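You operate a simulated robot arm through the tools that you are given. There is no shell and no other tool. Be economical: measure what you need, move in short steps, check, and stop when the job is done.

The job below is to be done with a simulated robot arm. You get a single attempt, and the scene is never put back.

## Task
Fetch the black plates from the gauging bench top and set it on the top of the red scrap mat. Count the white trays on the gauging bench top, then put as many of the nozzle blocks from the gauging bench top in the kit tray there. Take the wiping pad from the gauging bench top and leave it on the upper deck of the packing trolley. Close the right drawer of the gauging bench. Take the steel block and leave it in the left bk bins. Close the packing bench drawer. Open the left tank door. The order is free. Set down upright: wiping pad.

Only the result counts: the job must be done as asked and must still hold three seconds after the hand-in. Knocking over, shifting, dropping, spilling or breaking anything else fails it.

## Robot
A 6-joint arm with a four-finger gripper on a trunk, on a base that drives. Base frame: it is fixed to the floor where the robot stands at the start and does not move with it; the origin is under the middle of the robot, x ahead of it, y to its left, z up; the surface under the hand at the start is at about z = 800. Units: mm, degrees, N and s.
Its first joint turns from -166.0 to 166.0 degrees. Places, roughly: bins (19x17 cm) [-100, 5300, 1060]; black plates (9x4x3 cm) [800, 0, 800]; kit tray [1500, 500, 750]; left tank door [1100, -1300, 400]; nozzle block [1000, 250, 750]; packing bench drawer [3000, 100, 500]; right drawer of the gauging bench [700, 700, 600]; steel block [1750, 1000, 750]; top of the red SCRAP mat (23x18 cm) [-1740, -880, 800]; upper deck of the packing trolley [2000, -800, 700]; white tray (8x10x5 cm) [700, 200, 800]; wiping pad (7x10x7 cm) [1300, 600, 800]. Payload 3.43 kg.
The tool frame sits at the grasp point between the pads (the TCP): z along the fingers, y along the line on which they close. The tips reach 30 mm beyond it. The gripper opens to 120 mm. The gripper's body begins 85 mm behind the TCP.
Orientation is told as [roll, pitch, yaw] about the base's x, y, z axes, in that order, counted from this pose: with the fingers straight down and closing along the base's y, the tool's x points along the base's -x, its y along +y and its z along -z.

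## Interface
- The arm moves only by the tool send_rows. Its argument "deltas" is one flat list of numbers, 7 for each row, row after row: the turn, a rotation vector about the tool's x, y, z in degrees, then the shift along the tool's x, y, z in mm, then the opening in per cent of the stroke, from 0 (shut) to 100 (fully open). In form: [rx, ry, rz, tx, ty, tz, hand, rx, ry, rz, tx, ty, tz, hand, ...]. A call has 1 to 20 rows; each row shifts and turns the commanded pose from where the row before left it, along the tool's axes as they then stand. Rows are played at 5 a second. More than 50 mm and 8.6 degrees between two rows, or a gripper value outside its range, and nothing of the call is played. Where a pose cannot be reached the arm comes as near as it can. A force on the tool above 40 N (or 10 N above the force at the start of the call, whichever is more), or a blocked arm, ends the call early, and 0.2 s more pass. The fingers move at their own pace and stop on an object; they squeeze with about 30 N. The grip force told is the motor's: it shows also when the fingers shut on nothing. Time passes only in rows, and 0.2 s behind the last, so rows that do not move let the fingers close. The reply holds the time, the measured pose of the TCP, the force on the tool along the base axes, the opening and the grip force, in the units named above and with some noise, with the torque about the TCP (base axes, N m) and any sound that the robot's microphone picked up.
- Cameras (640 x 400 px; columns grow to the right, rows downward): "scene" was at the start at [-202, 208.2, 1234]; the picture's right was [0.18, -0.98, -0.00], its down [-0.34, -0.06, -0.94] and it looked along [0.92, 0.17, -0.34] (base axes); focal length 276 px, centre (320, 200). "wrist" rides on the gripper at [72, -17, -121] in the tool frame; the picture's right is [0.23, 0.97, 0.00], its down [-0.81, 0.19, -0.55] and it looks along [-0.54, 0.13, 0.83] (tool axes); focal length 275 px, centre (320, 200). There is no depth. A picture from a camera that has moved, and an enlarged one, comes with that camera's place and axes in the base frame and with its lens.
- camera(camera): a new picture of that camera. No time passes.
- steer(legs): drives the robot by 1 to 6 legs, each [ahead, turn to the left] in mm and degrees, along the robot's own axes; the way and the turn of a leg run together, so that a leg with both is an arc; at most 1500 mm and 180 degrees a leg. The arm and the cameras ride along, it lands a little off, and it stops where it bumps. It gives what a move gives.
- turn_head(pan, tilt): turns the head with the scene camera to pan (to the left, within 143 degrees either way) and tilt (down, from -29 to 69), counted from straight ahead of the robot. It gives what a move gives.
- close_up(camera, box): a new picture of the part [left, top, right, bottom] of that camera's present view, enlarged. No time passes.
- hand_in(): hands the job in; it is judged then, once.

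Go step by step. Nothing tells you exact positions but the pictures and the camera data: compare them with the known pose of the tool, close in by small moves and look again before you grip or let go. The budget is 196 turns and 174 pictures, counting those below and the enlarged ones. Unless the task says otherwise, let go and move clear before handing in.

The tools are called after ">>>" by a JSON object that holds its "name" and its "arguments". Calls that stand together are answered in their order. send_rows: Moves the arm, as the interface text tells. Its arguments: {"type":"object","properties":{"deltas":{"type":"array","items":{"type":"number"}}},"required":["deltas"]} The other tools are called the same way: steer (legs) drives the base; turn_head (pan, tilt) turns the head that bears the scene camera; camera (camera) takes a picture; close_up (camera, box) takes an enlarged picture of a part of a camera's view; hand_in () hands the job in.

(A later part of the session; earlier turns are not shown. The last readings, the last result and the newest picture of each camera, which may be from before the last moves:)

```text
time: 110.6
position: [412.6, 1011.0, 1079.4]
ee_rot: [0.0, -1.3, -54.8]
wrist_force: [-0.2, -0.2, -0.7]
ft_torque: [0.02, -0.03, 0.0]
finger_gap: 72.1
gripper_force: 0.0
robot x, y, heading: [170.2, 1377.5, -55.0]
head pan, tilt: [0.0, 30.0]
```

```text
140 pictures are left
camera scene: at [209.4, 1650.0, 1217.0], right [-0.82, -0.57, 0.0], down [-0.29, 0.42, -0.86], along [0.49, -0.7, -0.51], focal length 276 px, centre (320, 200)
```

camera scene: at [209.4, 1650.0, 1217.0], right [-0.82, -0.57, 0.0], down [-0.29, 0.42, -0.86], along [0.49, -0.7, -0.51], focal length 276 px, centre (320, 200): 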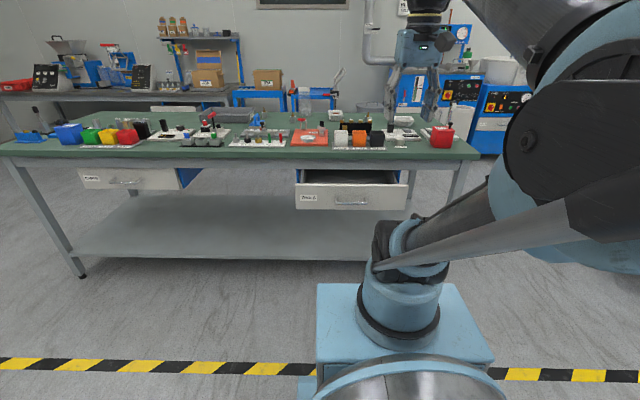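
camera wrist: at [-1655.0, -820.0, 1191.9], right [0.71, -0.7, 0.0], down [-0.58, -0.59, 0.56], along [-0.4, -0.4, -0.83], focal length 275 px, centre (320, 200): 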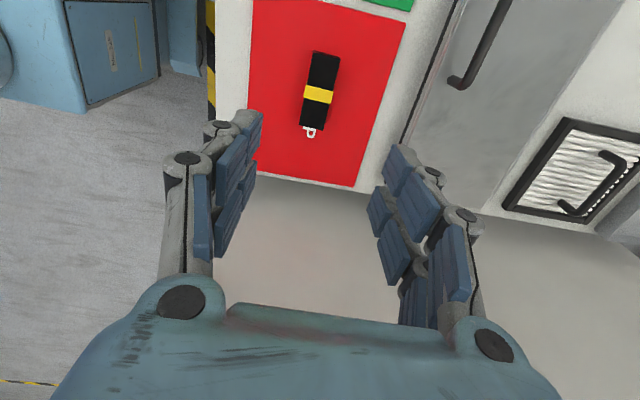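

The right drawer stands open by about 130 mm, its face at around (665, 768), z 585–700. I lower the closed fingers in front of it, tilted forward.

>>> {"name": "send_rows", "arguments": {"deltas": [0, 0, 0, -40, 16, 0, 0, 0, 0, 0, -40, 16, 0, 0, 0, 0, 0, -40, 16, 0, 0, 0, 0, 0, -40, 16, 0, 0, 0, 0, 0, 0, 0, 48, 0, 0, 0, 0, 0, 0, 48, 0, 0, 0, 0, 0, 0, 48, 0, 0, 0, 0, 0, 0, 48, 0, 0, 0, 0, 0, 0, 48, 0, 0, 0, 0, 0, 0, 48, 0, 0, 0, 0, 0, 0, 48, 0, 0, 0, 0, 0, 0, 48, 0, 0, -8, 0, 0, 0, 0, 0, 0, -8, 0, 0, 0, 0, 0, 0, -8, 0, 0, 0, 0, 0, 0, -8, 0, 0, 0, 0, 0, 0, -8, 0, 0, 0, 0, 0]}}

>>> {"name": "camera", "arguments": {"camera": "scene"}}

>>> {"name": "camera", "arguments": {"camera": "wrist"}}

```text
time: 114.2
position: [565.1, 905.6, 703.6]
ee_rot: [0.0, -41.4, -54.9]
wrist_force: [-0.3, 0.4, 0.2]
ft_torque: [0.0, -0.02, -0.01]
finger_gap: 0.0
gripper_force: 29.3
out of reach, approached as far as the arm can: row 17
robot x, y, heading: [172.0, 1374.3, -55.2]
head pan, tilt: [0.0, 30.0]
```

```text
139 pictures are left
camera scene: at [209.4, 1649.8, 1217.0], right [-0.82, -0.57, 0.0], down [-0.29, 0.42, -0.86], along [0.49, -0.7, -0.51], focal length 276 px, centre (320, 200)
```

scene: 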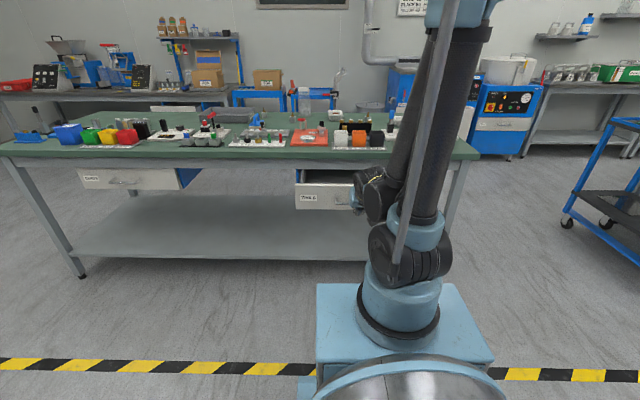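

```text
138 pictures are left
camera wrist: at [473.6, 1005.2, 747.4], right [0.7, 0.7, -0.15], down [0.3, -0.09, 0.95], along [0.65, -0.71, -0.27], focal length 275 px, centre (320, 200)
```

wrist: 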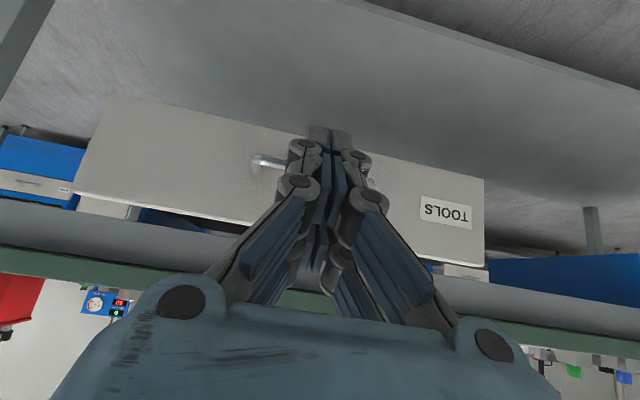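

The fingers are lined up with the drawer face. I push straight in.

>>> {"name": "send_rows", "arguments": {"deltas": [0, 0, 0, 12.9, 0, 15.3, 0, 0, 0, 0, -30.6, 0, 25.7, 0, 0, 0, 0, -30.6, 0, 25.7, 0, 0, 0, 0, -23, 0, 19.3, 0, 0, 0, 0, -15.3, 0, 12.9, 0, 0, 0, 0, -15.3, 0, 12.9, 0, 0, 0, 0, -15.3, 0, 12.9, 0, 0, 0, 0, -15.3, 0, 12.9, 0, 0, 0, 0, -15.3, 0, 12.9, 0, 0, 0, 0, -15.3, 0, 12.9, 0, 0, 0, 0, -15.3, 0, 12.9, 0]}}

>>> {"name": "camera", "arguments": {"camera": "scene"}}

```text
time: 116.6
position: [704.9, 705.8, 708.6]
ee_rot: [0.2, -41.4, -54.9]
wrist_force: [0.6, -0.4, 1.2]
ft_torque: [0.0, 0.03, -0.01]
finger_gap: 0.0
gripper_force: 29.9
out of reach, approached as far as the arm can: row 1
robot x, y, heading: [172.2, 1373.4, -55.0]
head pan, tilt: [0.0, 30.0]
```

```text
137 pictures are left
camera scene: at [209.4, 1649.8, 1217.0], right [-0.82, -0.57, 0.0], down [-0.29, 0.42, -0.86], along [0.49, -0.7, -0.51], focal length 276 px, centre (320, 200)
```

scene: 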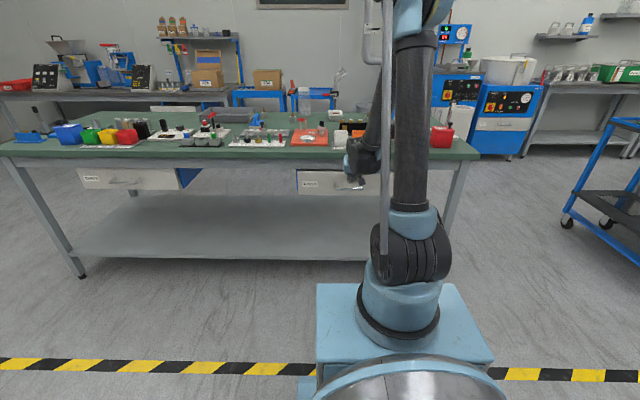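

The drawer has moved almost home. I push on until it stops.

>>> {"name": "send_rows", "arguments": {"deltas": [0, 0, 0, -7.6, 0, 6.4, 0, 0, 0, 0, -7.6, 0, 6.4, 0, 0, 0, 0, -7.6, 0, 6.4, 0, 0, 0, 0, -7.6, 0, 6.4, 0, 0, 0, 0, -7.6, 0, 6.4, 0, 0, 0, 0, -7.6, 0, 6.4, 0]}}

>>> {"name": "close_up", "arguments": {"camera": "scene", "box": [60, 130, 460, 230]}}

>>> {"name": "camera", "arguments": {"camera": "wrist"}}

```text
time: 117.5
position: [718.1, 688.3, 717.8]
ee_rot: [0.0, -41.7, -54.9]
wrist_force: [0.8, -1.4, -2.3]
ft_torque: [0.07, 0.06, -0.02]
finger_gap: 0.0
gripper_force: 29.7
robot x, y, heading: [167.8, 1373.3, -55.1]
head pan, tilt: [0.0, 30.0]
stopped in row 4: the force on the tool passed its limit at 57 N (the readings are from after the stop); the commanded pose is now the measured one
```

```text
1.60 times, centred on (260, 180) of scene
camera zoom: at [210.0, 1649.1, 1217.2], right [-0.82, -0.57, 0.0], down [-0.29, 0.42, -0.86], along [0.49, -0.7, -0.51], focal length 442 px, centre (416, 232)
```

zoom: 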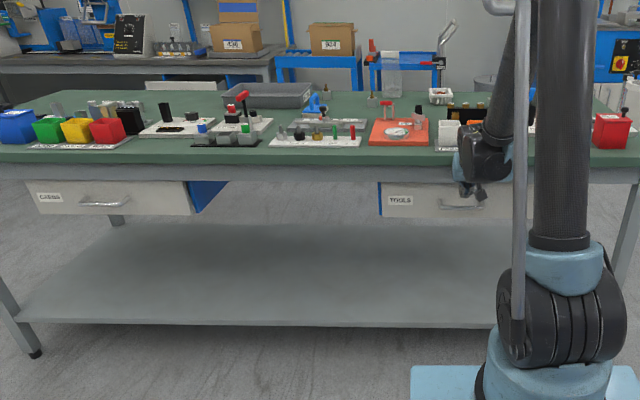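

```text
135 pictures are left
camera wrist: at [628.0, 787.3, 760.7], right [0.7, 0.7, -0.15], down [0.29, -0.08, 0.95], along [0.65, -0.71, -0.26], focal length 275 px, centre (320, 200)
```

wrist: 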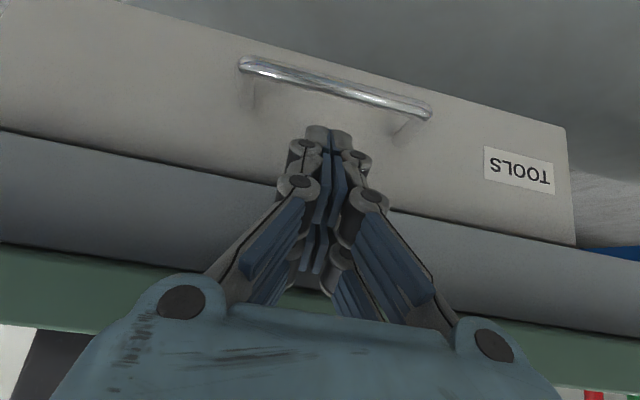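

The push met firm resistance. I back off and check whether the face is flush.

>>> {"name": "send_rows", "arguments": {"deltas": [0, 0, 0, 30.6, 0, -25.7, 0, 0, 0, 0, 30.6, 0, -25.7, 0, 0, 0, 0, 30.6, 0, -25.7, 0]}}

>>> {"name": "camera", "arguments": {"camera": "wrist"}}

>>> {"name": "close_up", "arguments": {"camera": "scene", "box": [60, 140, 220, 240]}}

>>> {"name": "close_up", "arguments": {"camera": "scene", "box": [270, 140, 430, 240]}}

```text
time: 118.3
position: [647.8, 787.3, 716.3]
ee_rot: [0.0, -41.7, -54.8]
wrist_force: [-0.5, -1.7, -0.2]
ft_torque: [0.06, 0.03, 0.0]
finger_gap: 0.0
gripper_force: 29.9
robot x, y, heading: [172.0, 1374.2, -55.1]
head pan, tilt: [0.0, 30.0]
```

```text
134 pictures are left
camera wrist: at [556.6, 887.2, 757.6], right [0.7, 0.7, -0.15], down [0.29, -0.08, 0.95], along [0.65, -0.71, -0.26], focal length 275 px, centre (320, 200)
```

wrist: 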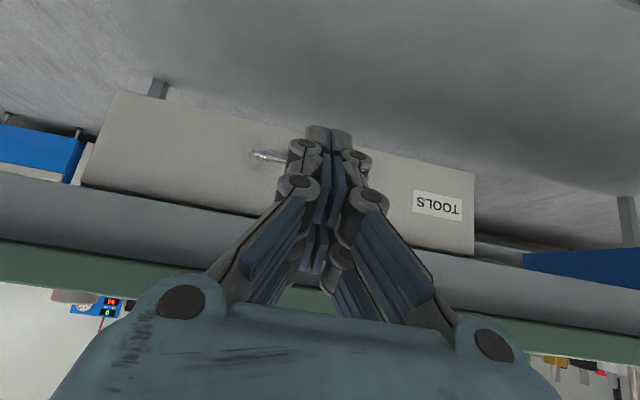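

```text
4.00 times, centred on (140, 190) of scene
camera zoom: at [209.6, 1649.6, 1217.1], right [-0.82, -0.57, 0.0], down [-0.29, 0.42, -0.86], along [0.49, -0.7, -0.51], focal length 1105 px, centre (1040, 240)
```

zoom: 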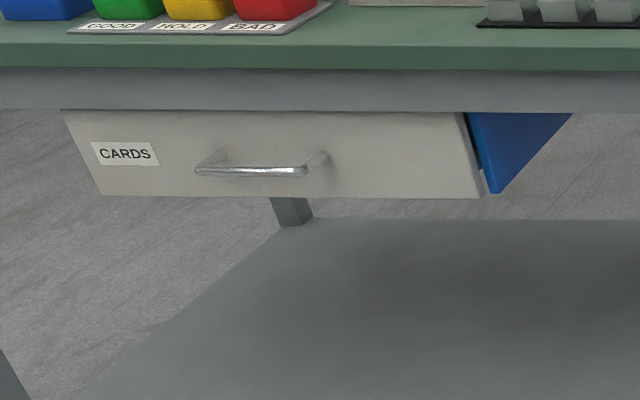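

```text
4.00 times, centred on (350, 190) of scene
camera zoom: at [209.6, 1649.6, 1217.1], right [-0.82, -0.57, 0.0], down [-0.29, 0.42, -0.86], along [0.49, -0.7, -0.51], focal length 1105 px, centre (200, 240)
```

zoom: 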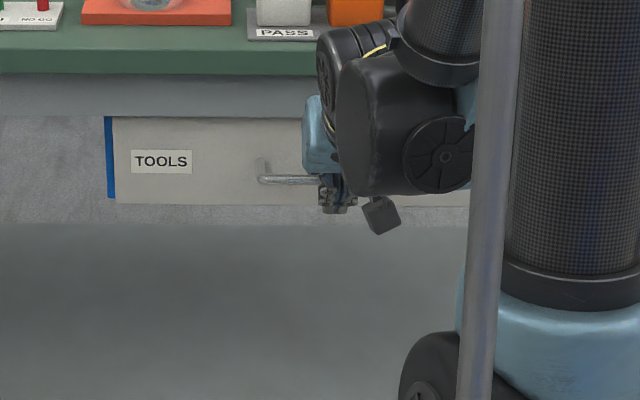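

>>> {"name": "close_up", "arguments": {"camera": "wrist", "box": [400, 160, 560, 300]}}

>>> {"name": "close_up", "arguments": {"camera": "wrist", "box": [30, 100, 190, 240]}}

```text
2.86 times, centred on (480, 230) of wrist
camera zoom: at [556.6, 887.2, 757.6], right [0.7, 0.7, -0.15], down [0.29, -0.08, 0.95], along [0.65, -0.71, -0.26], focal length 786 px, centre (-137, 114)
```

zoom: 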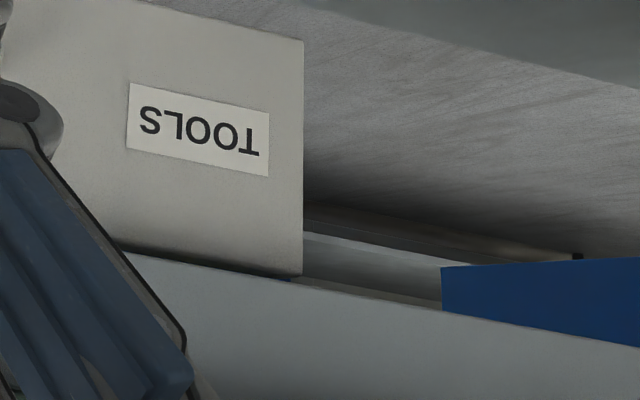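

```text
2.86 times, centred on (110, 170) of wrist
camera zoom: at [556.6, 887.2, 757.6], right [0.7, 0.7, -0.15], down [0.29, -0.08, 0.95], along [0.65, -0.71, -0.26], focal length 786 px, centre (920, 286)
```

zoom: 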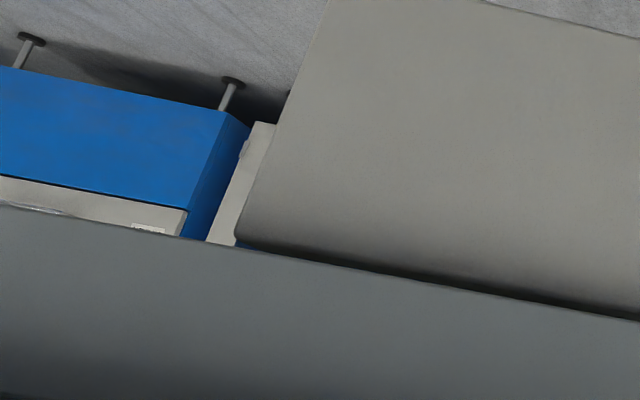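

It looks flush; I give one more push lower on the face to be sure.

>>> {"name": "send_rows", "arguments": {"deltas": [0, 7, 0, 0, 0, 0, 0, 0, 7, 0, 10, 0, 11, 0, 0, 0, 0, 10, 0, 13, 0, 0, 0, 0, 0, 0, 0, 0]}}

>>> {"name": "camera", "arguments": {"camera": "wrist"}}

```text
time: 119.3
position: [645.2, 791.2, 682.4]
ee_rot: [0.0, -27.8, -54.9]
wrist_force: [0.1, 0.3, 0.2]
ft_torque: [0.0, 0.0, 0.0]
finger_gap: 0.0
gripper_force: 30.2
robot x, y, heading: [172.0, 1370.4, -55.3]
head pan, tilt: [0.0, 30.0]
```

```text
129 pictures are left
camera wrist: at [564.0, 879.0, 757.2], right [0.68, 0.73, -0.11], down [0.42, -0.27, 0.87], along [0.6, -0.63, -0.49], focal length 275 px, centre (320, 200)
```

wrist: 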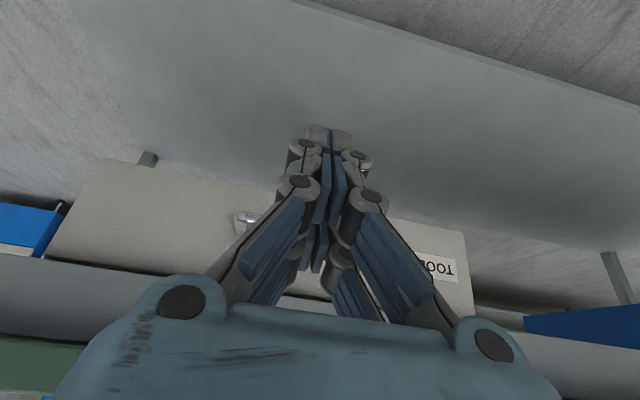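

>>> {"name": "send_rows", "arguments": {"deltas": [0, 0, 0, -26.5, 0, 14, 0, 0, 0, 0, -26.5, 0, 14, 0, 0, 0, 0, -22, 0, 11.7, 0, 0, 0, 0, -13.2, 0, 7, 0, 0, 0, 0, -8.8, 0, 4.7, 0, 0, 0, 0, -8.8, 0, 4.7, 0, 0, 0, 0, -8.8, 0, 4.7, 0, 0, 0, 0, -8.8, 0, 4.7, 0, 0, 0, 0, -8.8, 0, 4.7, 0]}}

>>> {"name": "camera", "arguments": {"camera": "wrist"}}

```text
time: 121.2
position: [722.5, 682.5, 692.8]
ee_rot: [0.0, -28.1, -54.8]
wrist_force: [1.9, -1.1, -2.0]
ft_torque: [0.09, 0.09, -0.02]
finger_gap: 0.3
gripper_force: 33.7
robot x, y, heading: [169.9, 1375.0, -55.1]
head pan, tilt: [0.0, 30.0]
stopped in row 9: the force on the tool passed its limit at 54 N (the readings are from after the stop); the commanded pose is now the measured one
```

```text
128 pictures are left
camera wrist: at [639.3, 771.4, 766.3], right [0.68, 0.73, -0.11], down [0.42, -0.26, 0.87], along [0.6, -0.64, -0.48], focal length 275 px, centre (320, 200)
```

wrist: 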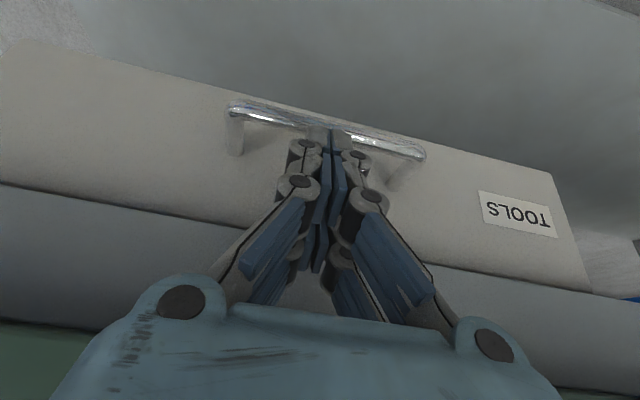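

Same end stop at both heights, so the drawer is closed. I withdraw, raise the arm upright, and look at the bench for the steel block.

>>> {"name": "send_rows", "arguments": {"deltas": [0, 0, 0, 35, 0, -19, 0, 0, 0, 0, 35, 0, -19, 0, 0, 0, 0, 35, 0, -19, 0, 0, 0, 0, 35, 0, -19, 0, 0, 7, 0, 0, 0, -40, 0, 0, 7, 0, 0, 0, -45, 0, 0, 7, 0, 0, 0, -45, 0, 0, 7.1, 0, 0, 0, -45, 0, 0, 0, 0, 0, 0, -45, 0, 0, 0, 0, 0, 0, -45, 0, 0, 0, 0, 0, 0, -45, 0, 0, 0, 0, 20, 0, -45, 0, 0, 0, 0, 40, 0, 0, 0]}}

>>> {"name": "camera", "arguments": {"camera": "scene"}}

>>> {"name": "close_up", "arguments": {"camera": "scene", "box": [40, 95, 200, 160]}}

>>> {"name": "close_up", "arguments": {"camera": "scene", "box": [140, 95, 300, 160]}}

```text
time: 124.0
position: [561.4, 902.3, 1040.2]
ee_rot: [-0.1, -0.1, -54.8]
wrist_force: [0.5, 0.2, -0.5]
ft_torque: [0.02, 0.02, -0.03]
finger_gap: 0.0
gripper_force: 33.1
robot x, y, heading: [169.6, 1378.3, -55.3]
head pan, tilt: [0.0, 30.0]
```

```text
127 pictures are left
camera scene: at [209.6, 1649.6, 1217.1], right [-0.82, -0.57, 0.0], down [-0.29, 0.42, -0.86], along [0.49, -0.7, -0.51], focal length 276 px, centre (320, 200)
```

scene: 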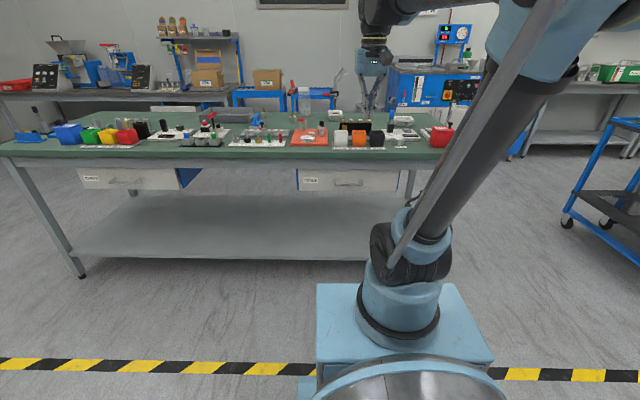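

```text
4.00 times, centred on (120, 128) of scene
camera zoom: at [209.6, 1649.6, 1217.1], right [-0.82, -0.57, 0.0], down [-0.29, 0.42, -0.86], along [0.49, -0.7, -0.51], focal length 1105 px, centre (1120, 490)
```

zoom: 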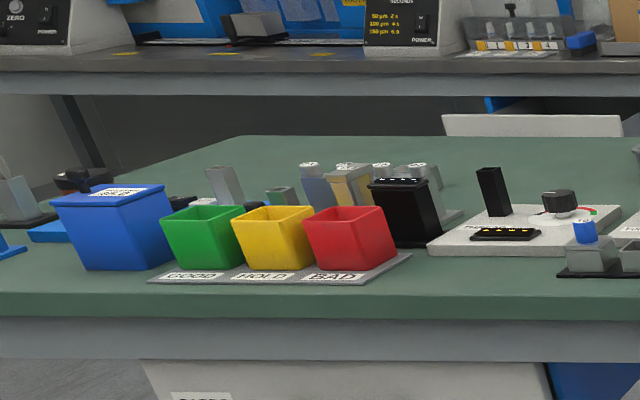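

```text
4.00 times, centred on (220, 128) of scene
camera zoom: at [209.6, 1649.6, 1217.1], right [-0.82, -0.57, 0.0], down [-0.29, 0.42, -0.86], along [0.49, -0.7, -0.51], focal length 1105 px, centre (720, 490)
```

zoom: 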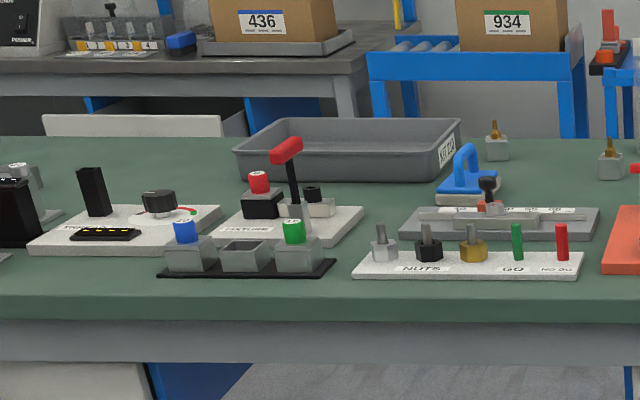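

The drawer is shut. Steel/brass capped blocks stand behind the GOOD/HOLD/BAD bins; I drive along this side of the bench to look at them closely.

>>> {"name": "steer", "arguments": {"legs": [[0, 89], [1050, 0], [0, -90], [330, 0]]}}

>>> {"name": "turn_head", "arguments": {"pan": 0, "tilt": 40}}

>>> {"name": "camera", "arguments": {"camera": "scene"}}

>>> {"name": "camera", "arguments": {"camera": "wrist"}}

```text
time: 140.0
position: [1588.7, 1206.0, 1041.4]
ee_rot: [-0.1, -0.1, -57.0]
wrist_force: [1.1, 0.1, 0.1]
ft_torque: [-0.04, -0.01, -0.02]
finger_gap: 0.0
gripper_force: 34.1
robot x, y, heading: [1218.7, 1686.9, -56.9]
head pan, tilt: [0.0, 30.0]
```

```text
time: 140.7
position: [1582.9, 1216.8, 1048.9]
ee_rot: [0.1, -0.7, -57.0]
wrist_force: [0.2, -0.3, 0.7]
ft_torque: [-0.02, 0.0, 0.02]
finger_gap: 0.0
gripper_force: 33.6
robot x, y, heading: [1211.9, 1689.7, -57.5]
head pan, tilt: [0.0, 40.0]
```

```text
124 pictures are left
camera scene: at [1262.8, 1970.1, 1201.8], right [-0.84, -0.54, 0.0], down [-0.35, 0.55, -0.76], along [0.41, -0.64, -0.65], focal length 276 px, centre (320, 200)
```

scene: 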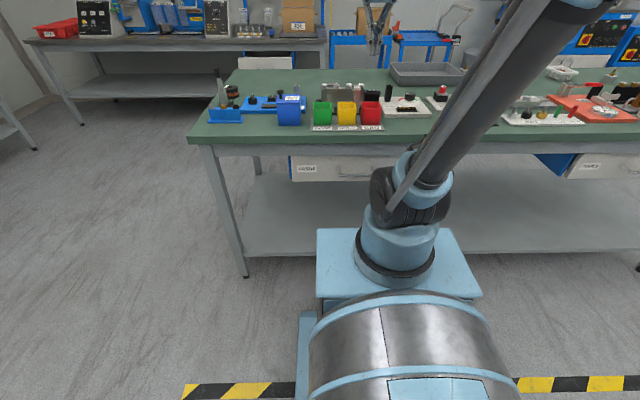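

```text
123 pictures are left
camera wrist: at [1528.8, 1269.2, 1167.5], right [0.69, 0.72, 0.0], down [0.6, -0.57, 0.56], along [0.41, -0.39, -0.83], focal length 275 px, centre (320, 200)
```

wrist: 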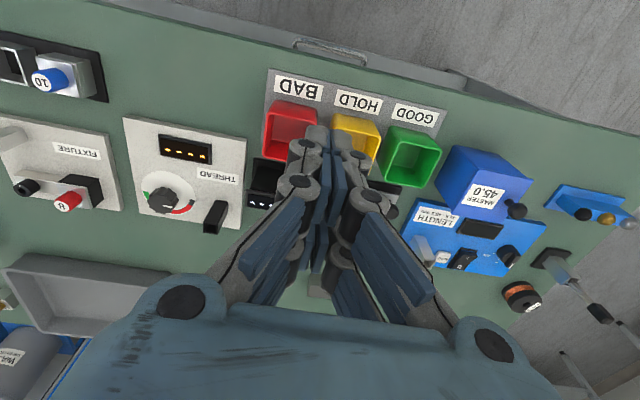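

>>> {"name": "close_up", "arguments": {"camera": "scene", "box": [200, 60, 460, 140]}}

>>> {"name": "send_rows", "arguments": {"deltas": [0, 0, 0, -35, 0, 0, 0, 0, 0, 0, -40, 0, 0, 0, 0, 0, 0, -40, 0, 0, 0, 0, 0, 0, -40, 0, 0, 0]}}

>>> {"name": "camera", "arguments": {"camera": "wrist"}}

```text
2.46 times, centred on (330, 100) of scene
camera zoom: at [1262.8, 1970.1, 1201.8], right [-0.84, -0.54, 0.0], down [-0.35, 0.55, -0.76], along [0.41, -0.64, -0.65], focal length 680 px, centre (295, 446)
```

zoom: 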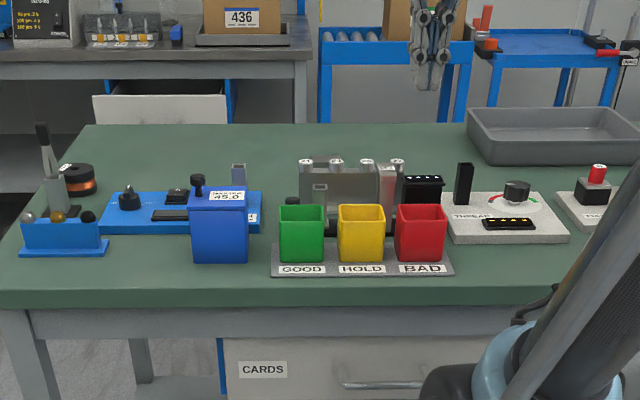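

```text
time: 141.7
position: [1667.3, 1085.6, 1051.2]
ee_rot: [-0.1, -0.8, -57.0]
wrist_force: [0.4, -0.5, 0.0]
ft_torque: [-0.07, -0.05, -0.02]
finger_gap: 0.0
gripper_force: 33.7
robot x, y, heading: [1213.5, 1691.3, -57.4]
head pan, tilt: [0.0, 40.0]
```

```text
121 pictures are left
camera wrist: at [1614.4, 1137.9, 1170.6], right [0.69, 0.72, 0.0], down [0.6, -0.57, 0.56], along [0.41, -0.39, -0.83], focal length 275 px, centre (320, 200)
```

wrist: 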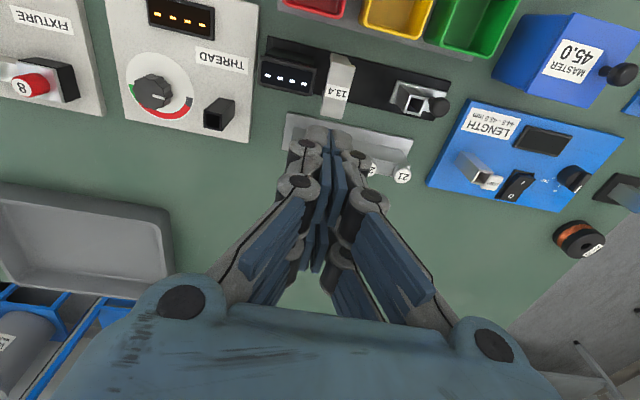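

>>> {"name": "send_rows", "arguments": {"deltas": [0, 0, 0, 0, 0, 0, 100, 0, 0, 0, 0, 0, 0, 100, 0, 0, 0, 0, 0, 0, 100]}}

>>> {"name": "close_up", "arguments": {"camera": "wrist", "box": [240, 0, 640, 250]}}

```text
time: 142.5
position: [1667.3, 1084.5, 1050.3]
ee_rot: [0.1, -0.7, -57.0]
wrist_force: [0.2, 0.2, -0.7]
ft_torque: [0.02, 0.01, 0.0]
finger_gap: 120.0
gripper_force: 0.1
robot x, y, heading: [1219.2, 1693.8, -57.3]
head pan, tilt: [0.0, 40.0]
```

```text
1.60 times, centred on (440, 125) of wrist
camera zoom: at [1614.5, 1137.5, 1170.5], right [0.69, 0.72, 0.0], down [0.6, -0.57, 0.56], along [0.41, -0.39, -0.83], focal length 440 px, centre (128, 320)
```

zoom: 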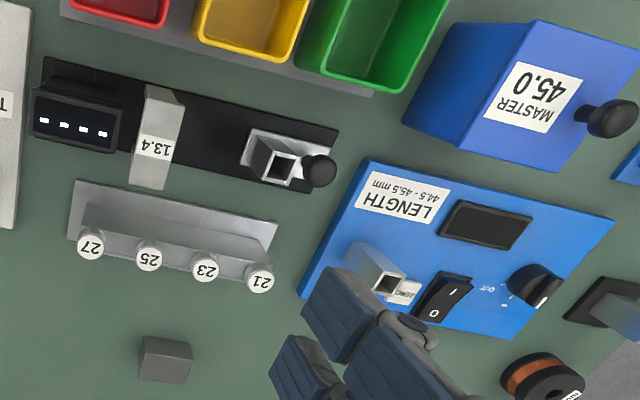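

A plain steel block stands alone at about (1843, 971). I move the open hand over it.

>>> {"name": "send_rows", "arguments": {"deltas": [0, 0, 0, -38, 17, 0, 100, 0, 0, 0, -38, 17, 0, 100, 0, 0, 0, -38, 17, 0, 100, 0, 0, 0, -38, 17, 0, 100, 0, 0, 0, -39, 18, 0, 100, 0, 0, 0, 0, 0, 40, 100]}}

>>> {"name": "camera", "arguments": {"camera": "wrist"}}

```text
time: 143.9
position: [1845.1, 970.4, 1016.0]
ee_rot: [0.0, -0.8, -57.1]
wrist_force: [0.3, 0.2, 0.4]
ft_torque: [0.0, 0.0, 0.01]
finger_gap: 119.8
gripper_force: 0.1
robot x, y, heading: [1215.9, 1691.3, -57.4]
head pan, tilt: [0.0, 40.0]
```

```text
119 pictures are left
camera wrist: at [1791.4, 1022.4, 1135.3], right [0.69, 0.72, 0.0], down [0.6, -0.57, 0.56], along [0.41, -0.39, -0.83], focal length 275 px, centre (320, 200)
```

wrist: 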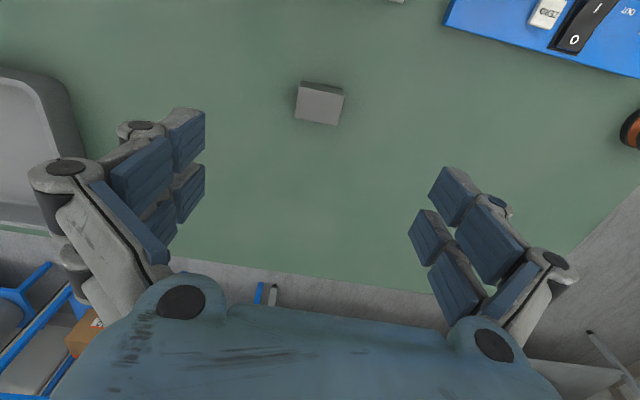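

>>> {"name": "send_rows", "arguments": {"deltas": [0, 0, -4, -8.8, 2.6, 30, 100, 0, 0, 0, 0, 0, 40, 100, 0, 0, 0, 0, 0, 40, 100, 0, 0, 0, 0, 0, 30, 100]}}

>>> {"name": "camera", "arguments": {"camera": "wrist"}}

```text
time: 144.9
position: [1851.6, 960.9, 871.7]
ee_rot: [0.0, -0.8, -53.0]
wrist_force: [0.0, 0.6, 0.2]
ft_torque: [-0.02, -0.02, 0.01]
finger_gap: 119.9
gripper_force: 0.0
robot x, y, heading: [1217.5, 1692.7, -57.4]
head pan, tilt: [0.0, 40.0]
```

```text
118 pictures are left
camera wrist: at [1795.8, 1010.5, 990.1], right [0.64, 0.77, 0.0], down [0.64, -0.53, 0.56], along [0.43, -0.36, -0.83], focal length 275 px, centre (320, 200)
```

wrist: 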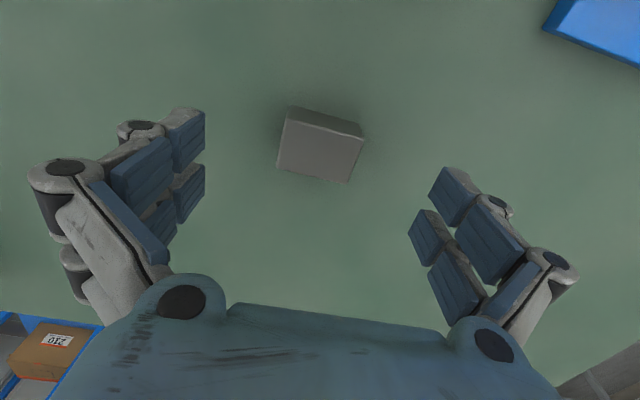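

>>> {"name": "send_rows", "arguments": {"deltas": [0, 0, 0, 0, 2, 20, 100, 0, 0, 0, 0, 0, 15, 100, 0, 0, 0, 0, 0, 0, 0, 0, 0, 0, 0, 0, 0, 0, 0, 0, 0, 0, 0, 0, 0, 0, 0, 0, 0, 0, 0, 0, 0, 0, 0, 0, 0, -3, 0, 0, 0, 0, 0, 0, -4, 0, 0, 0, 0, 0, 0, -6, 0, 0, 0, 0, 0, 0, -8, 0, 0, 0, 0, 0, 0, -10, 0]}}

>>> {"name": "camera", "arguments": {"camera": "wrist"}}

```text
time: 147.3
position: [1853.6, 967.8, 866.4]
ee_rot: [0.0, -0.7, -53.0]
wrist_force: [0.5, 0.4, -4.1]
ft_torque: [-0.02, 0.01, -0.03]
finger_gap: 50.0
gripper_force: 30.2
robot x, y, heading: [1213.7, 1683.8, -57.5]
head pan, tilt: [0.0, 40.0]
```

```text
117 pictures are left
camera wrist: at [1796.0, 1015.4, 987.0], right [0.64, 0.77, 0.0], down [0.64, -0.53, 0.56], along [0.43, -0.36, -0.83], focal length 275 px, centre (320, 200)
```

wrist: 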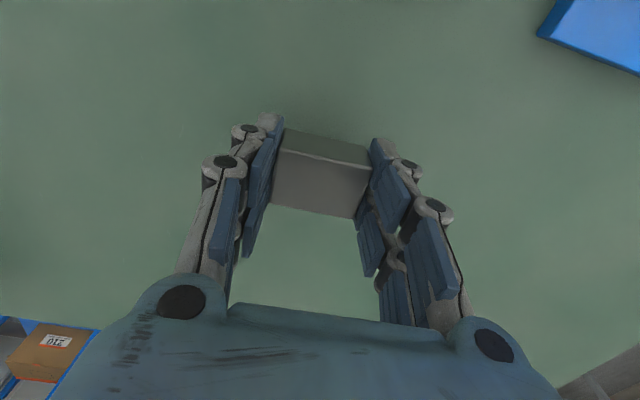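

The block is gripped at 50 mm. I lift slowly and draw back over the bench.

>>> {"name": "send_rows", "arguments": {"deltas": [0, 0, 0, 0, 0, -10, 0, 0, 0, 0, 0, 0, -18, 0, 0, 0, 0, 0, 0, -20, 0, 0, 0, 0, 0, 0, -20, 0, 0, 0, 0, 0, 0, -20, 0, 0, 0, 0, 0, 0, -20, 0, 0, 0, 0, 0, 0, -20, 0, 0, 0, 0, 0, 0, -20, 0, 0, 0, 0, 0, 0, -20, 0, 0, 0, 0, 0, 0, -20, 0, 0, 0, 0, 0, 0, -20, 0, 0, 0, 0, 0, 0, -10, 0]}}

>>> {"name": "send_rows", "arguments": {"deltas": [0, 0, 0, 12, -1, 0, 0, 0, 0, 0, 25, -2, 0, 0, 0, 0, 0, 28, -2, 0, 0, 0, 0, 0, 28, -2, 0, 0, 0, 0, 0, 28, -2, 0, 0, 0, 0, 0, 28, -2, 0, 0, 0, 0, 0, 28, -2, 0, 0, 0, 0, 0, 28, -2, 0, 0, 0, 0, 0, 28, -2, 0, 0, 0, 0, 0, 28, -2, 0, 0, 0, 0, 0, 28, -2, 0, 0, 0, 0, 0, 28, -2, 0, 0, 0, 0, 0, 28, -2, 0, 0, 0, 0, 0, 28, -2, 0, 0, 0, 0, 0, 28, -2, 0, 0, 0, 0, 0, 25, -2, 0, 0, 0, 0, 0, 12, -1, 0, 0]}}

>>> {"name": "steer", "arguments": {"legs": [[-300, 0]]}}

>>> {"name": "turn_head", "arguments": {"pan": 143, "tilt": 20}}

>>> {"name": "camera", "arguments": {"camera": "scene"}}

```text
time: 149.9
position: [1852.0, 967.7, 1086.1]
ee_rot: [0.1, -0.6, -53.0]
wrist_force: [-0.5, -0.2, -3.8]
ft_torque: [0.01, 0.02, -0.03]
finger_gap: 49.7
gripper_force: 29.5
robot x, y, heading: [1216.3, 1689.5, -57.3]
head pan, tilt: [0.0, 40.0]
```

```text
time: 153.5
position: [1564.8, 1298.3, 1080.9]
ee_rot: [0.0, -0.6, -52.9]
wrist_force: [-0.2, -0.5, -2.4]
ft_torque: [0.0, 0.0, -0.01]
finger_gap: 49.6
gripper_force: 30.3
robot x, y, heading: [1214.0, 1691.6, -57.0]
head pan, tilt: [0.0, 40.0]
```

```text
time: 155.6
position: [1398.3, 1555.1, 1081.3]
ee_rot: [0.0, -0.6, -53.0]
wrist_force: [-0.3, -0.4, -2.9]
ft_torque: [0.02, 0.0, 0.01]
finger_gap: 49.8
gripper_force: 30.3
robot x, y, heading: [1055.9, 1943.0, -57.3]
head pan, tilt: [0.0, 40.0]
```

```text
time: 157.9
position: [1391.1, 1565.5, 1087.3]
ee_rot: [-0.1, -1.4, -53.0]
wrist_force: [0.1, -0.3, -5.1]
ft_torque: [-0.01, 0.02, 0.0]
finger_gap: 49.6
gripper_force: 30.6
robot x, y, heading: [1052.6, 1946.6, -57.4]
head pan, tilt: [143.0, 20.0]
```

```text
116 pictures are left
camera scene: at [1059.3, 2390.2, 1235.3], right [1.0, -0.07, -0.01], down [-0.03, -0.33, -0.94], along [0.07, 0.94, -0.33], focal length 276 px, centre (320, 200)
```

scene: 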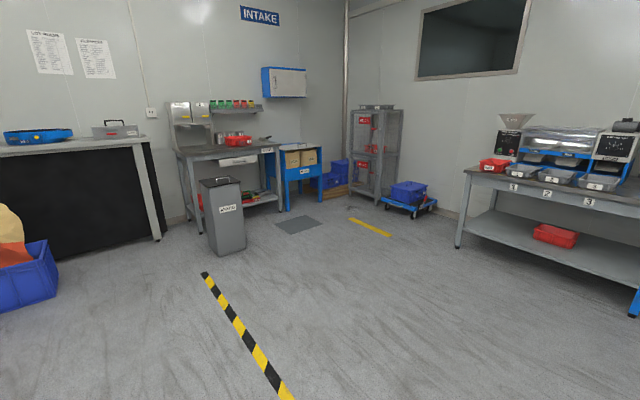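

>>> {"name": "close_up", "arguments": {"camera": "scene", "box": [150, 80, 350, 220]}}

```text
2.86 times, centred on (250, 150) of scene
camera zoom: at [1059.3, 2390.2, 1235.3], right [1.0, -0.07, -0.01], down [-0.03, -0.33, -0.94], along [0.07, 0.94, -0.33], focal length 790 px, centre (520, 343)
```

zoom: 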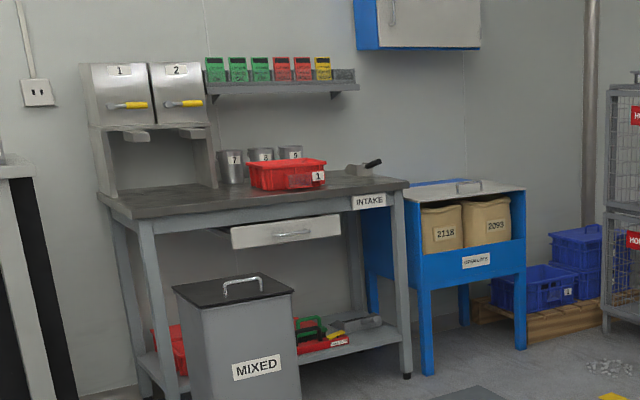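

The target is the left hopper of the intake bench (labelled 1) near (-100, 5300). A MIXED waste bin stands in front, so I'll come in from its left, stopping short to look.

>>> {"name": "steer", "arguments": {"legs": [[0, 174.5], [1400, 0], [900, 0]]}}

>>> {"name": "turn_head", "arguments": {"pan": -10, "tilt": 20}}

>>> {"name": "camera", "arguments": {"camera": "scene"}}

```text
time: 177.3
position: [-389.0, 4298.1, 1087.6]
ee_rot: [-0.1, -1.3, 124.9]
wrist_force: [-0.8, -0.9, -3.3]
ft_torque: [0.01, 0.02, -0.04]
finger_gap: 49.9
gripper_force: 29.9
robot x, y, heading: [-67.0, 3907.5, 120.7]
head pan, tilt: [143.0, 20.0]
```

```text
time: 179.7
position: [-381.2, 4287.9, 1093.9]
ee_rot: [0.0, -2.2, 124.8]
wrist_force: [0.1, 0.0, -3.3]
ft_torque: [-0.01, -0.01, -0.01]
finger_gap: 49.7
gripper_force: 29.9
robot x, y, heading: [-62.7, 3902.2, 120.9]
head pan, tilt: [-10.0, 20.0]
```

```text
114 pictures are left
camera scene: at [-109.3, 3642.8, 1233.1], right [0.94, 0.35, 0.0], down [0.13, -0.33, -0.94], along [-0.33, 0.88, -0.35], focal length 276 px, centre (320, 200)
```

scene: 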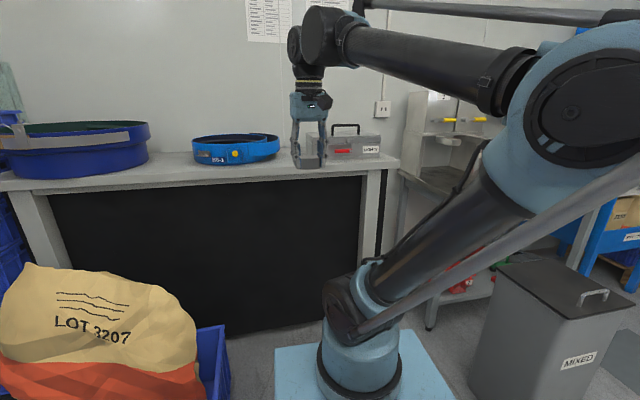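

The arm's upright axis is about 200 mm ahead of the robot's middle. I move a little further in and turn to face the hoppers.

>>> {"name": "steer", "arguments": {"legs": [[0, -14.4], [440, 0], [0, -22]]}}

>>> {"name": "turn_head", "arguments": {"pan": -15, "tilt": 5}}

>>> {"name": "camera", "arguments": {"camera": "scene"}}

>>> {"name": "camera", "arguments": {"camera": "wrist"}}

```text
time: 184.7
position: [-216.6, 4828.1, 1092.0]
ee_rot: [0.0, -2.1, 88.6]
wrist_force: [0.0, -0.4, -2.9]
ft_torque: [-0.01, -0.05, -0.01]
finger_gap: 49.7
gripper_force: 30.3
robot x, y, heading: [-184.5, 4330.6, 84.4]
head pan, tilt: [-10.0, 20.0]
```

```text
time: 185.4
position: [-216.4, 4814.3, 1097.2]
ee_rot: [-0.1, -2.8, 88.7]
wrist_force: [-0.2, -0.8, -3.5]
ft_torque: [0.0, -0.01, 0.0]
finger_gap: 49.6
gripper_force: 29.5
robot x, y, heading: [-185.0, 4331.2, 84.2]
head pan, tilt: [-15.0, 5.0]
```

```text
113 pictures are left
camera scene: at [-372.3, 4143.4, 1257.4], right [0.94, -0.35, 0.0], down [-0.03, -0.1, -0.99], along [0.35, 0.93, -0.1], focal length 276 px, centre (320, 200)
```

scene: 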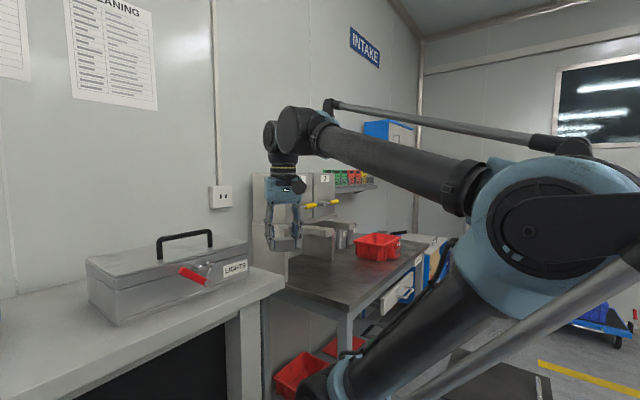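

```text
112 pictures are left
camera wrist: at [-202.4, 4736.8, 1215.4], right [-0.98, -0.21, -0.01], down [-0.17, 0.79, 0.59], along [-0.11, 0.58, -0.81], focal length 275 px, centre (320, 200)
```

wrist: 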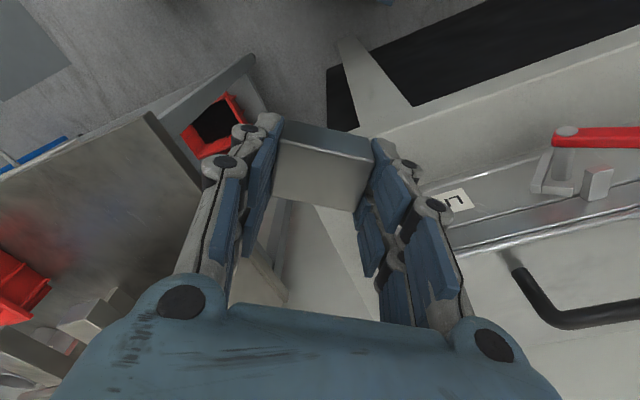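

The hand blocks the view of the hoppers; I raise it about 300 mm and look again.

>>> {"name": "send_rows", "arguments": {"deltas": [0, 1.4, 0, 0, 0, -10, 0, 0, 1.4, 0, 0, 0, -20, 0, 0, 0, 0, 0, 0, -25, 0, 0, 0, 0, 0, 0, -25, 0, 0, 0, 0, 0, 0, -25, 0, 0, 0, 0, 0, 0, -25, 0, 0, 0, 0, 0, 0, -25, 0, 0, 0, 0, 0, 0, -25, 0, 0, 0, 0, 0, 0, -25, 0, 0, 0, 0, 0, 0, -25, 0, 0, 0, 0, 0, 0, -25, 0, 0, 0, 0, 0, 0, -25, 0, 0, 0, 0, 0, 0, -25, 0, 0, 0, 0, 0, 0, -15, 0]}}

>>> {"name": "camera", "arguments": {"camera": "scene"}}

>>> {"name": "camera", "arguments": {"camera": "wrist"}}

```text
time: 188.4
position: [-216.9, 4814.5, 1419.2]
ee_rot: [0.0, 0.0, 88.7]
wrist_force: [0.2, -0.4, -3.3]
ft_torque: [0.01, 0.0, 0.03]
finger_gap: 49.7
gripper_force: 29.8
robot x, y, heading: [-186.6, 4325.9, 84.6]
head pan, tilt: [-15.0, 5.0]
```

```text
111 pictures are left
camera scene: at [-372.4, 4143.3, 1257.4], right [0.94, -0.35, 0.0], down [-0.03, -0.09, -0.99], along [0.35, 0.93, -0.1], focal length 276 px, centre (320, 200)
```

scene: 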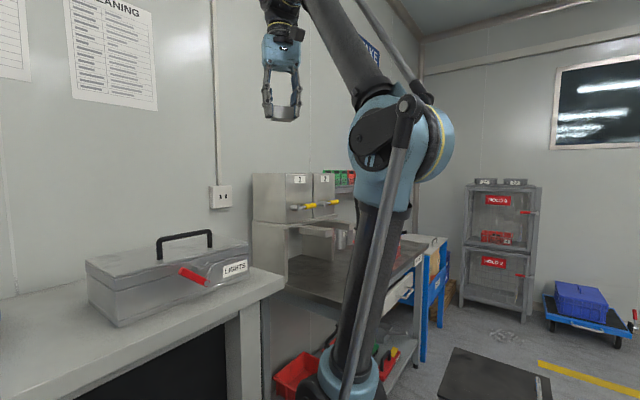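

```text
110 pictures are left
camera wrist: at [-202.4, 4743.4, 1539.3], right [-0.98, -0.21, 0.0], down [-0.17, 0.82, 0.55], along [-0.11, 0.54, -0.83], focal length 275 px, centre (320, 200)
```

wrist: 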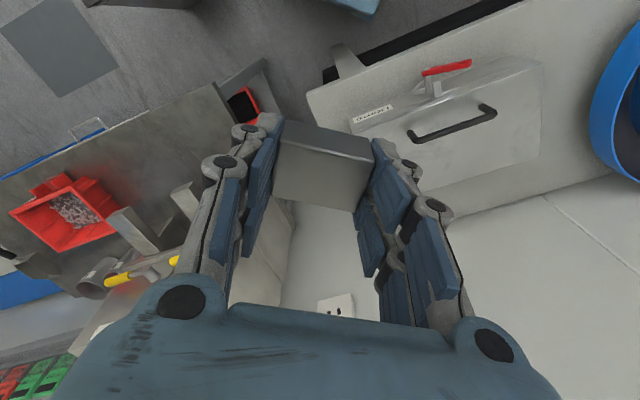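

>>> {"name": "send_rows", "arguments": {"deltas": [0, 0, 0, -12, -3, 0, 0, 0, 0, 0, -25, -6, 0, 0, 0, 0, 0, -28, -7, 0, 0, 0, 0, 0, -28, -7, 0, 0, 0, 0, 0, -28, -7, 0, 0, 0, 0, 0, -28, -7, 0, 0, 0, 0, 0, -28, -7, 0, 0, 0, 0, 0, -28, -7, 0, 0, 0, 0, 0, -25, -7, 0, 0, 0, 0, 0, -12, -5, 0, 0]}}

>>> {"name": "camera", "arguments": {"camera": "wrist"}}

>>> {"name": "camera", "arguments": {"camera": "scene"}}

```text
time: 190.6
position: [-148.5, 5052.7, 1418.4]
ee_rot: [-0.1, 0.0, 88.7]
wrist_force: [-0.9, -0.6, -3.4]
ft_torque: [0.1, 0.02, 0.03]
finger_gap: 49.6
gripper_force: 30.3
robot x, y, heading: [-183.9, 4327.9, 84.2]
head pan, tilt: [-15.0, 5.0]
```

```text
109 pictures are left
camera wrist: at [-133.8, 4981.5, 1538.8], right [-0.98, -0.21, 0.0], down [-0.17, 0.82, 0.55], along [-0.11, 0.54, -0.83], focal length 275 px, centre (320, 200)
```

wrist: 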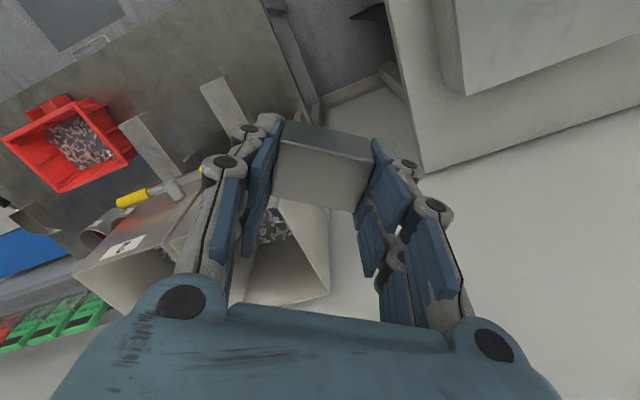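

```text
108 pictures are left
camera scene: at [-372.4, 4143.3, 1257.5], right [0.94, -0.35, 0.0], down [-0.03, -0.09, -0.99], along [0.35, 0.93, -0.1], focal length 276 px, centre (320, 200)
```

scene: 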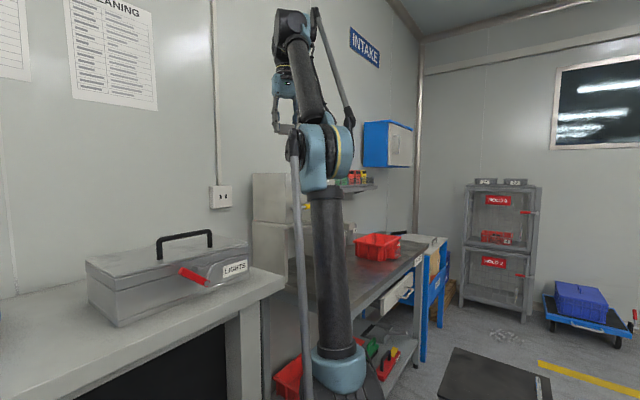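

Both hoppers are open on top. I move nearer to be able to see into hopper 1.

>>> {"name": "send_rows", "arguments": {"deltas": [0, 0, 0, -12, -2, 0, 0, 0, 0, 0, -25, -3, 0, 0, 0, 0, 0, -28, -3, 0, 0, 0, 0, 0, -28, -3, 0, 0, 0, 0, 0, -28, -3, 0, 0, 0, 0, 0, -28, -3, 0, 0, 0, 0, 0, -25, -3, 0, 0, 0, 0, 0, -12, -2, 0, 0]}}

>>> {"name": "camera", "arguments": {"camera": "wrist"}}

```text
time: 192.4
position: [-126.3, 5201.3, 1355.4]
ee_rot: [-0.1, 0.0, 88.6]
wrist_force: [0.7, 0.9, -4.7]
ft_torque: [-0.08, 0.0, 0.01]
finger_gap: 49.6
gripper_force: 29.9
out of reach, approached as far as the arm can: row 3, 4, 5, 6, 7, 8
robot x, y, heading: [-187.3, 4328.3, 84.6]
head pan, tilt: [-15.0, 5.0]
```

```text
107 pictures are left
camera wrist: at [-111.5, 5129.9, 1476.2], right [-0.98, -0.21, 0.0], down [-0.17, 0.82, 0.55], along [-0.11, 0.54, -0.83], focal length 275 px, centre (320, 200)
```

wrist: 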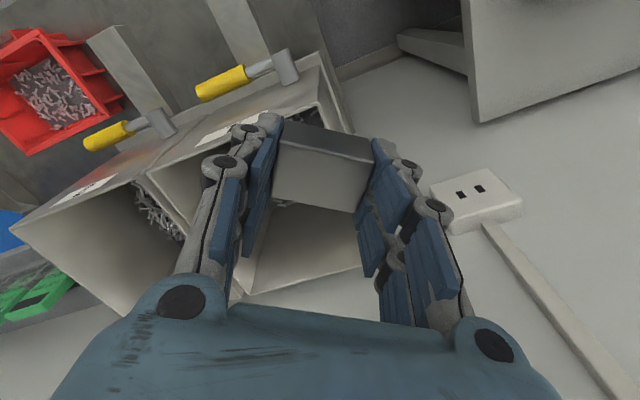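

The arm reaches its limit here, so I draw back, raise, and drive 170 mm closer.

>>> {"name": "send_rows", "arguments": {"deltas": [0, 0, 0, 15, 0, -5, 0, 0, 0, 0, 30, 0, -10, 0, 0, 0, 0, 30, 0, -15, 0, 0, 0, 0, 30, 0, -15, 0, 0, 0, 0, 30, 0, -10, 0, 0, 0, 0, 15, 0, -5, 0]}}

>>> {"name": "steer", "arguments": {"legs": [[170, 0]]}}

>>> {"name": "camera", "arguments": {"camera": "wrist"}}

```text
time: 193.8
position: [-128.9, 5051.4, 1415.2]
ee_rot: [-0.1, 0.0, 88.6]
wrist_force: [0.6, 1.6, -3.1]
ft_torque: [-0.07, 0.0, 0.05]
finger_gap: 49.6
gripper_force: 30.4
robot x, y, heading: [-188.5, 4329.4, 84.4]
head pan, tilt: [-15.0, 5.0]
```

```text
time: 195.2
position: [-135.3, 5141.1, 1427.9]
ee_rot: [-0.1, -0.8, 90.1]
wrist_force: [-0.5, 1.2, -3.2]
ft_torque: [-0.02, 0.07, -0.02]
finger_gap: 49.7
gripper_force: 29.9
robot x, y, heading: [-172.6, 4443.4, 86.3]
head pan, tilt: [-15.0, 5.0]
stopped in leg 1: the robot was blocked; the commanded pose is now the measured one
```

```text
106 pictures are left
camera wrist: at [-118.1, 5068.9, 1546.6], right [-0.97, -0.23, 0.0], down [-0.19, 0.8, 0.56], along [-0.13, 0.55, -0.83], focal length 275 px, centre (320, 200)
```

wrist: 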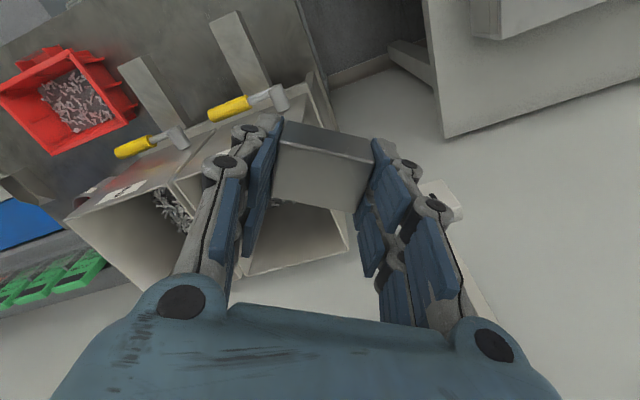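

The base bumped something after 114 mm; I check what is around it.

>>> {"name": "steer", "arguments": {"legs": [[-15, 0]]}}

>>> {"name": "turn_head", "arguments": {"pan": -10, "tilt": 55}}

>>> {"name": "camera", "arguments": {"camera": "scene"}}

```text
time: 196.0
position: [-136.1, 5124.3, 1429.3]
ee_rot: [0.0, -0.9, 90.1]
wrist_force: [0.1, 0.1, -3.3]
ft_torque: [0.01, 0.01, -0.02]
finger_gap: 49.6
gripper_force: 30.1
robot x, y, heading: [-171.5, 4428.7, 85.9]
head pan, tilt: [-15.0, 5.0]
```

```text
time: 197.2
position: [-136.4, 5107.3, 1437.1]
ee_rot: [-0.2, -1.5, 90.1]
wrist_force: [0.1, 0.4, -3.5]
ft_torque: [0.0, 0.01, -0.02]
finger_gap: 49.8
gripper_force: 29.8
robot x, y, heading: [-173.5, 4433.2, 86.1]
head pan, tilt: [-10.0, 55.0]
```

```text
105 pictures are left
camera scene: at [-365.6, 4217.7, 1181.3], right [0.97, -0.24, 0.0], down [-0.19, -0.8, -0.56], along [0.14, 0.55, -0.83], focal length 276 px, centre (320, 200)
```

scene: 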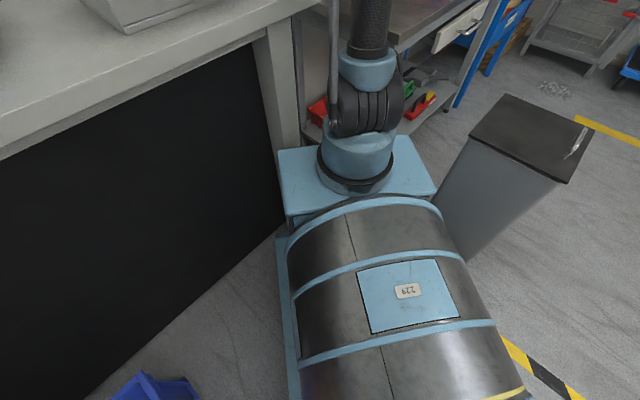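

The left hopper's centre works out at about (-102, 5303), rim at z ≈ 1257. I turn the hand to its axes, lower to 1320, and move over it.

>>> {"name": "send_rows", "arguments": {"deltas": [0, 1.5, 0, 0, 0, 10, 0, 0, 0, -8.4, 0, 0, 20, 0, 0, 0, -8.4, 0, 0, 22, 0, 0, 0, -8.4, 0, 0, 22, 0, 0, 0, -8.4, 0, 0, 22, 0, 0, 0, 0, 0, 0, 16, 0, 0, 0, 0, -7, -6, 0, 0, 0, 0, 0, -15, -14, 0, 0, 0, 0, 0, -16, -15, 0, 0, 0, 0, 0, -16, -15, 0, 0, 0, 0, 0, -16, -15, 0, 0, 0, 0, 0, -16, -15, 0, 0, 0, 0, 0, -16, -15, 0, 0]}}

>>> {"name": "camera", "arguments": {"camera": "wrist"}}

```text
time: 200.0
position: [-113.7, 5244.2, 1324.5]
ee_rot: [-0.1, 0.1, 123.6]
wrist_force: [0.8, -0.7, -3.2]
ft_torque: [0.07, -0.03, 0.0]
finger_gap: 49.9
gripper_force: 30.2
robot x, y, heading: [-171.3, 4427.9, 86.4]
head pan, tilt: [-10.0, 55.0]
```

```text
104 pictures are left
camera wrist: at [-60.4, 5194.2, 1445.8], right [-0.68, -0.73, 0.0], down [-0.61, 0.57, 0.55], along [-0.4, 0.38, -0.83], focal length 275 px, centre (320, 200)
```

wrist: 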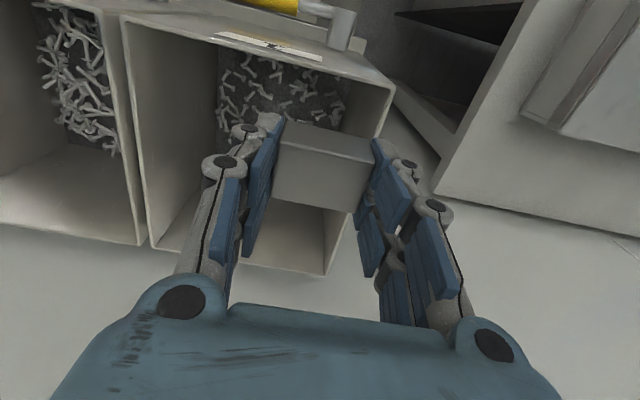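

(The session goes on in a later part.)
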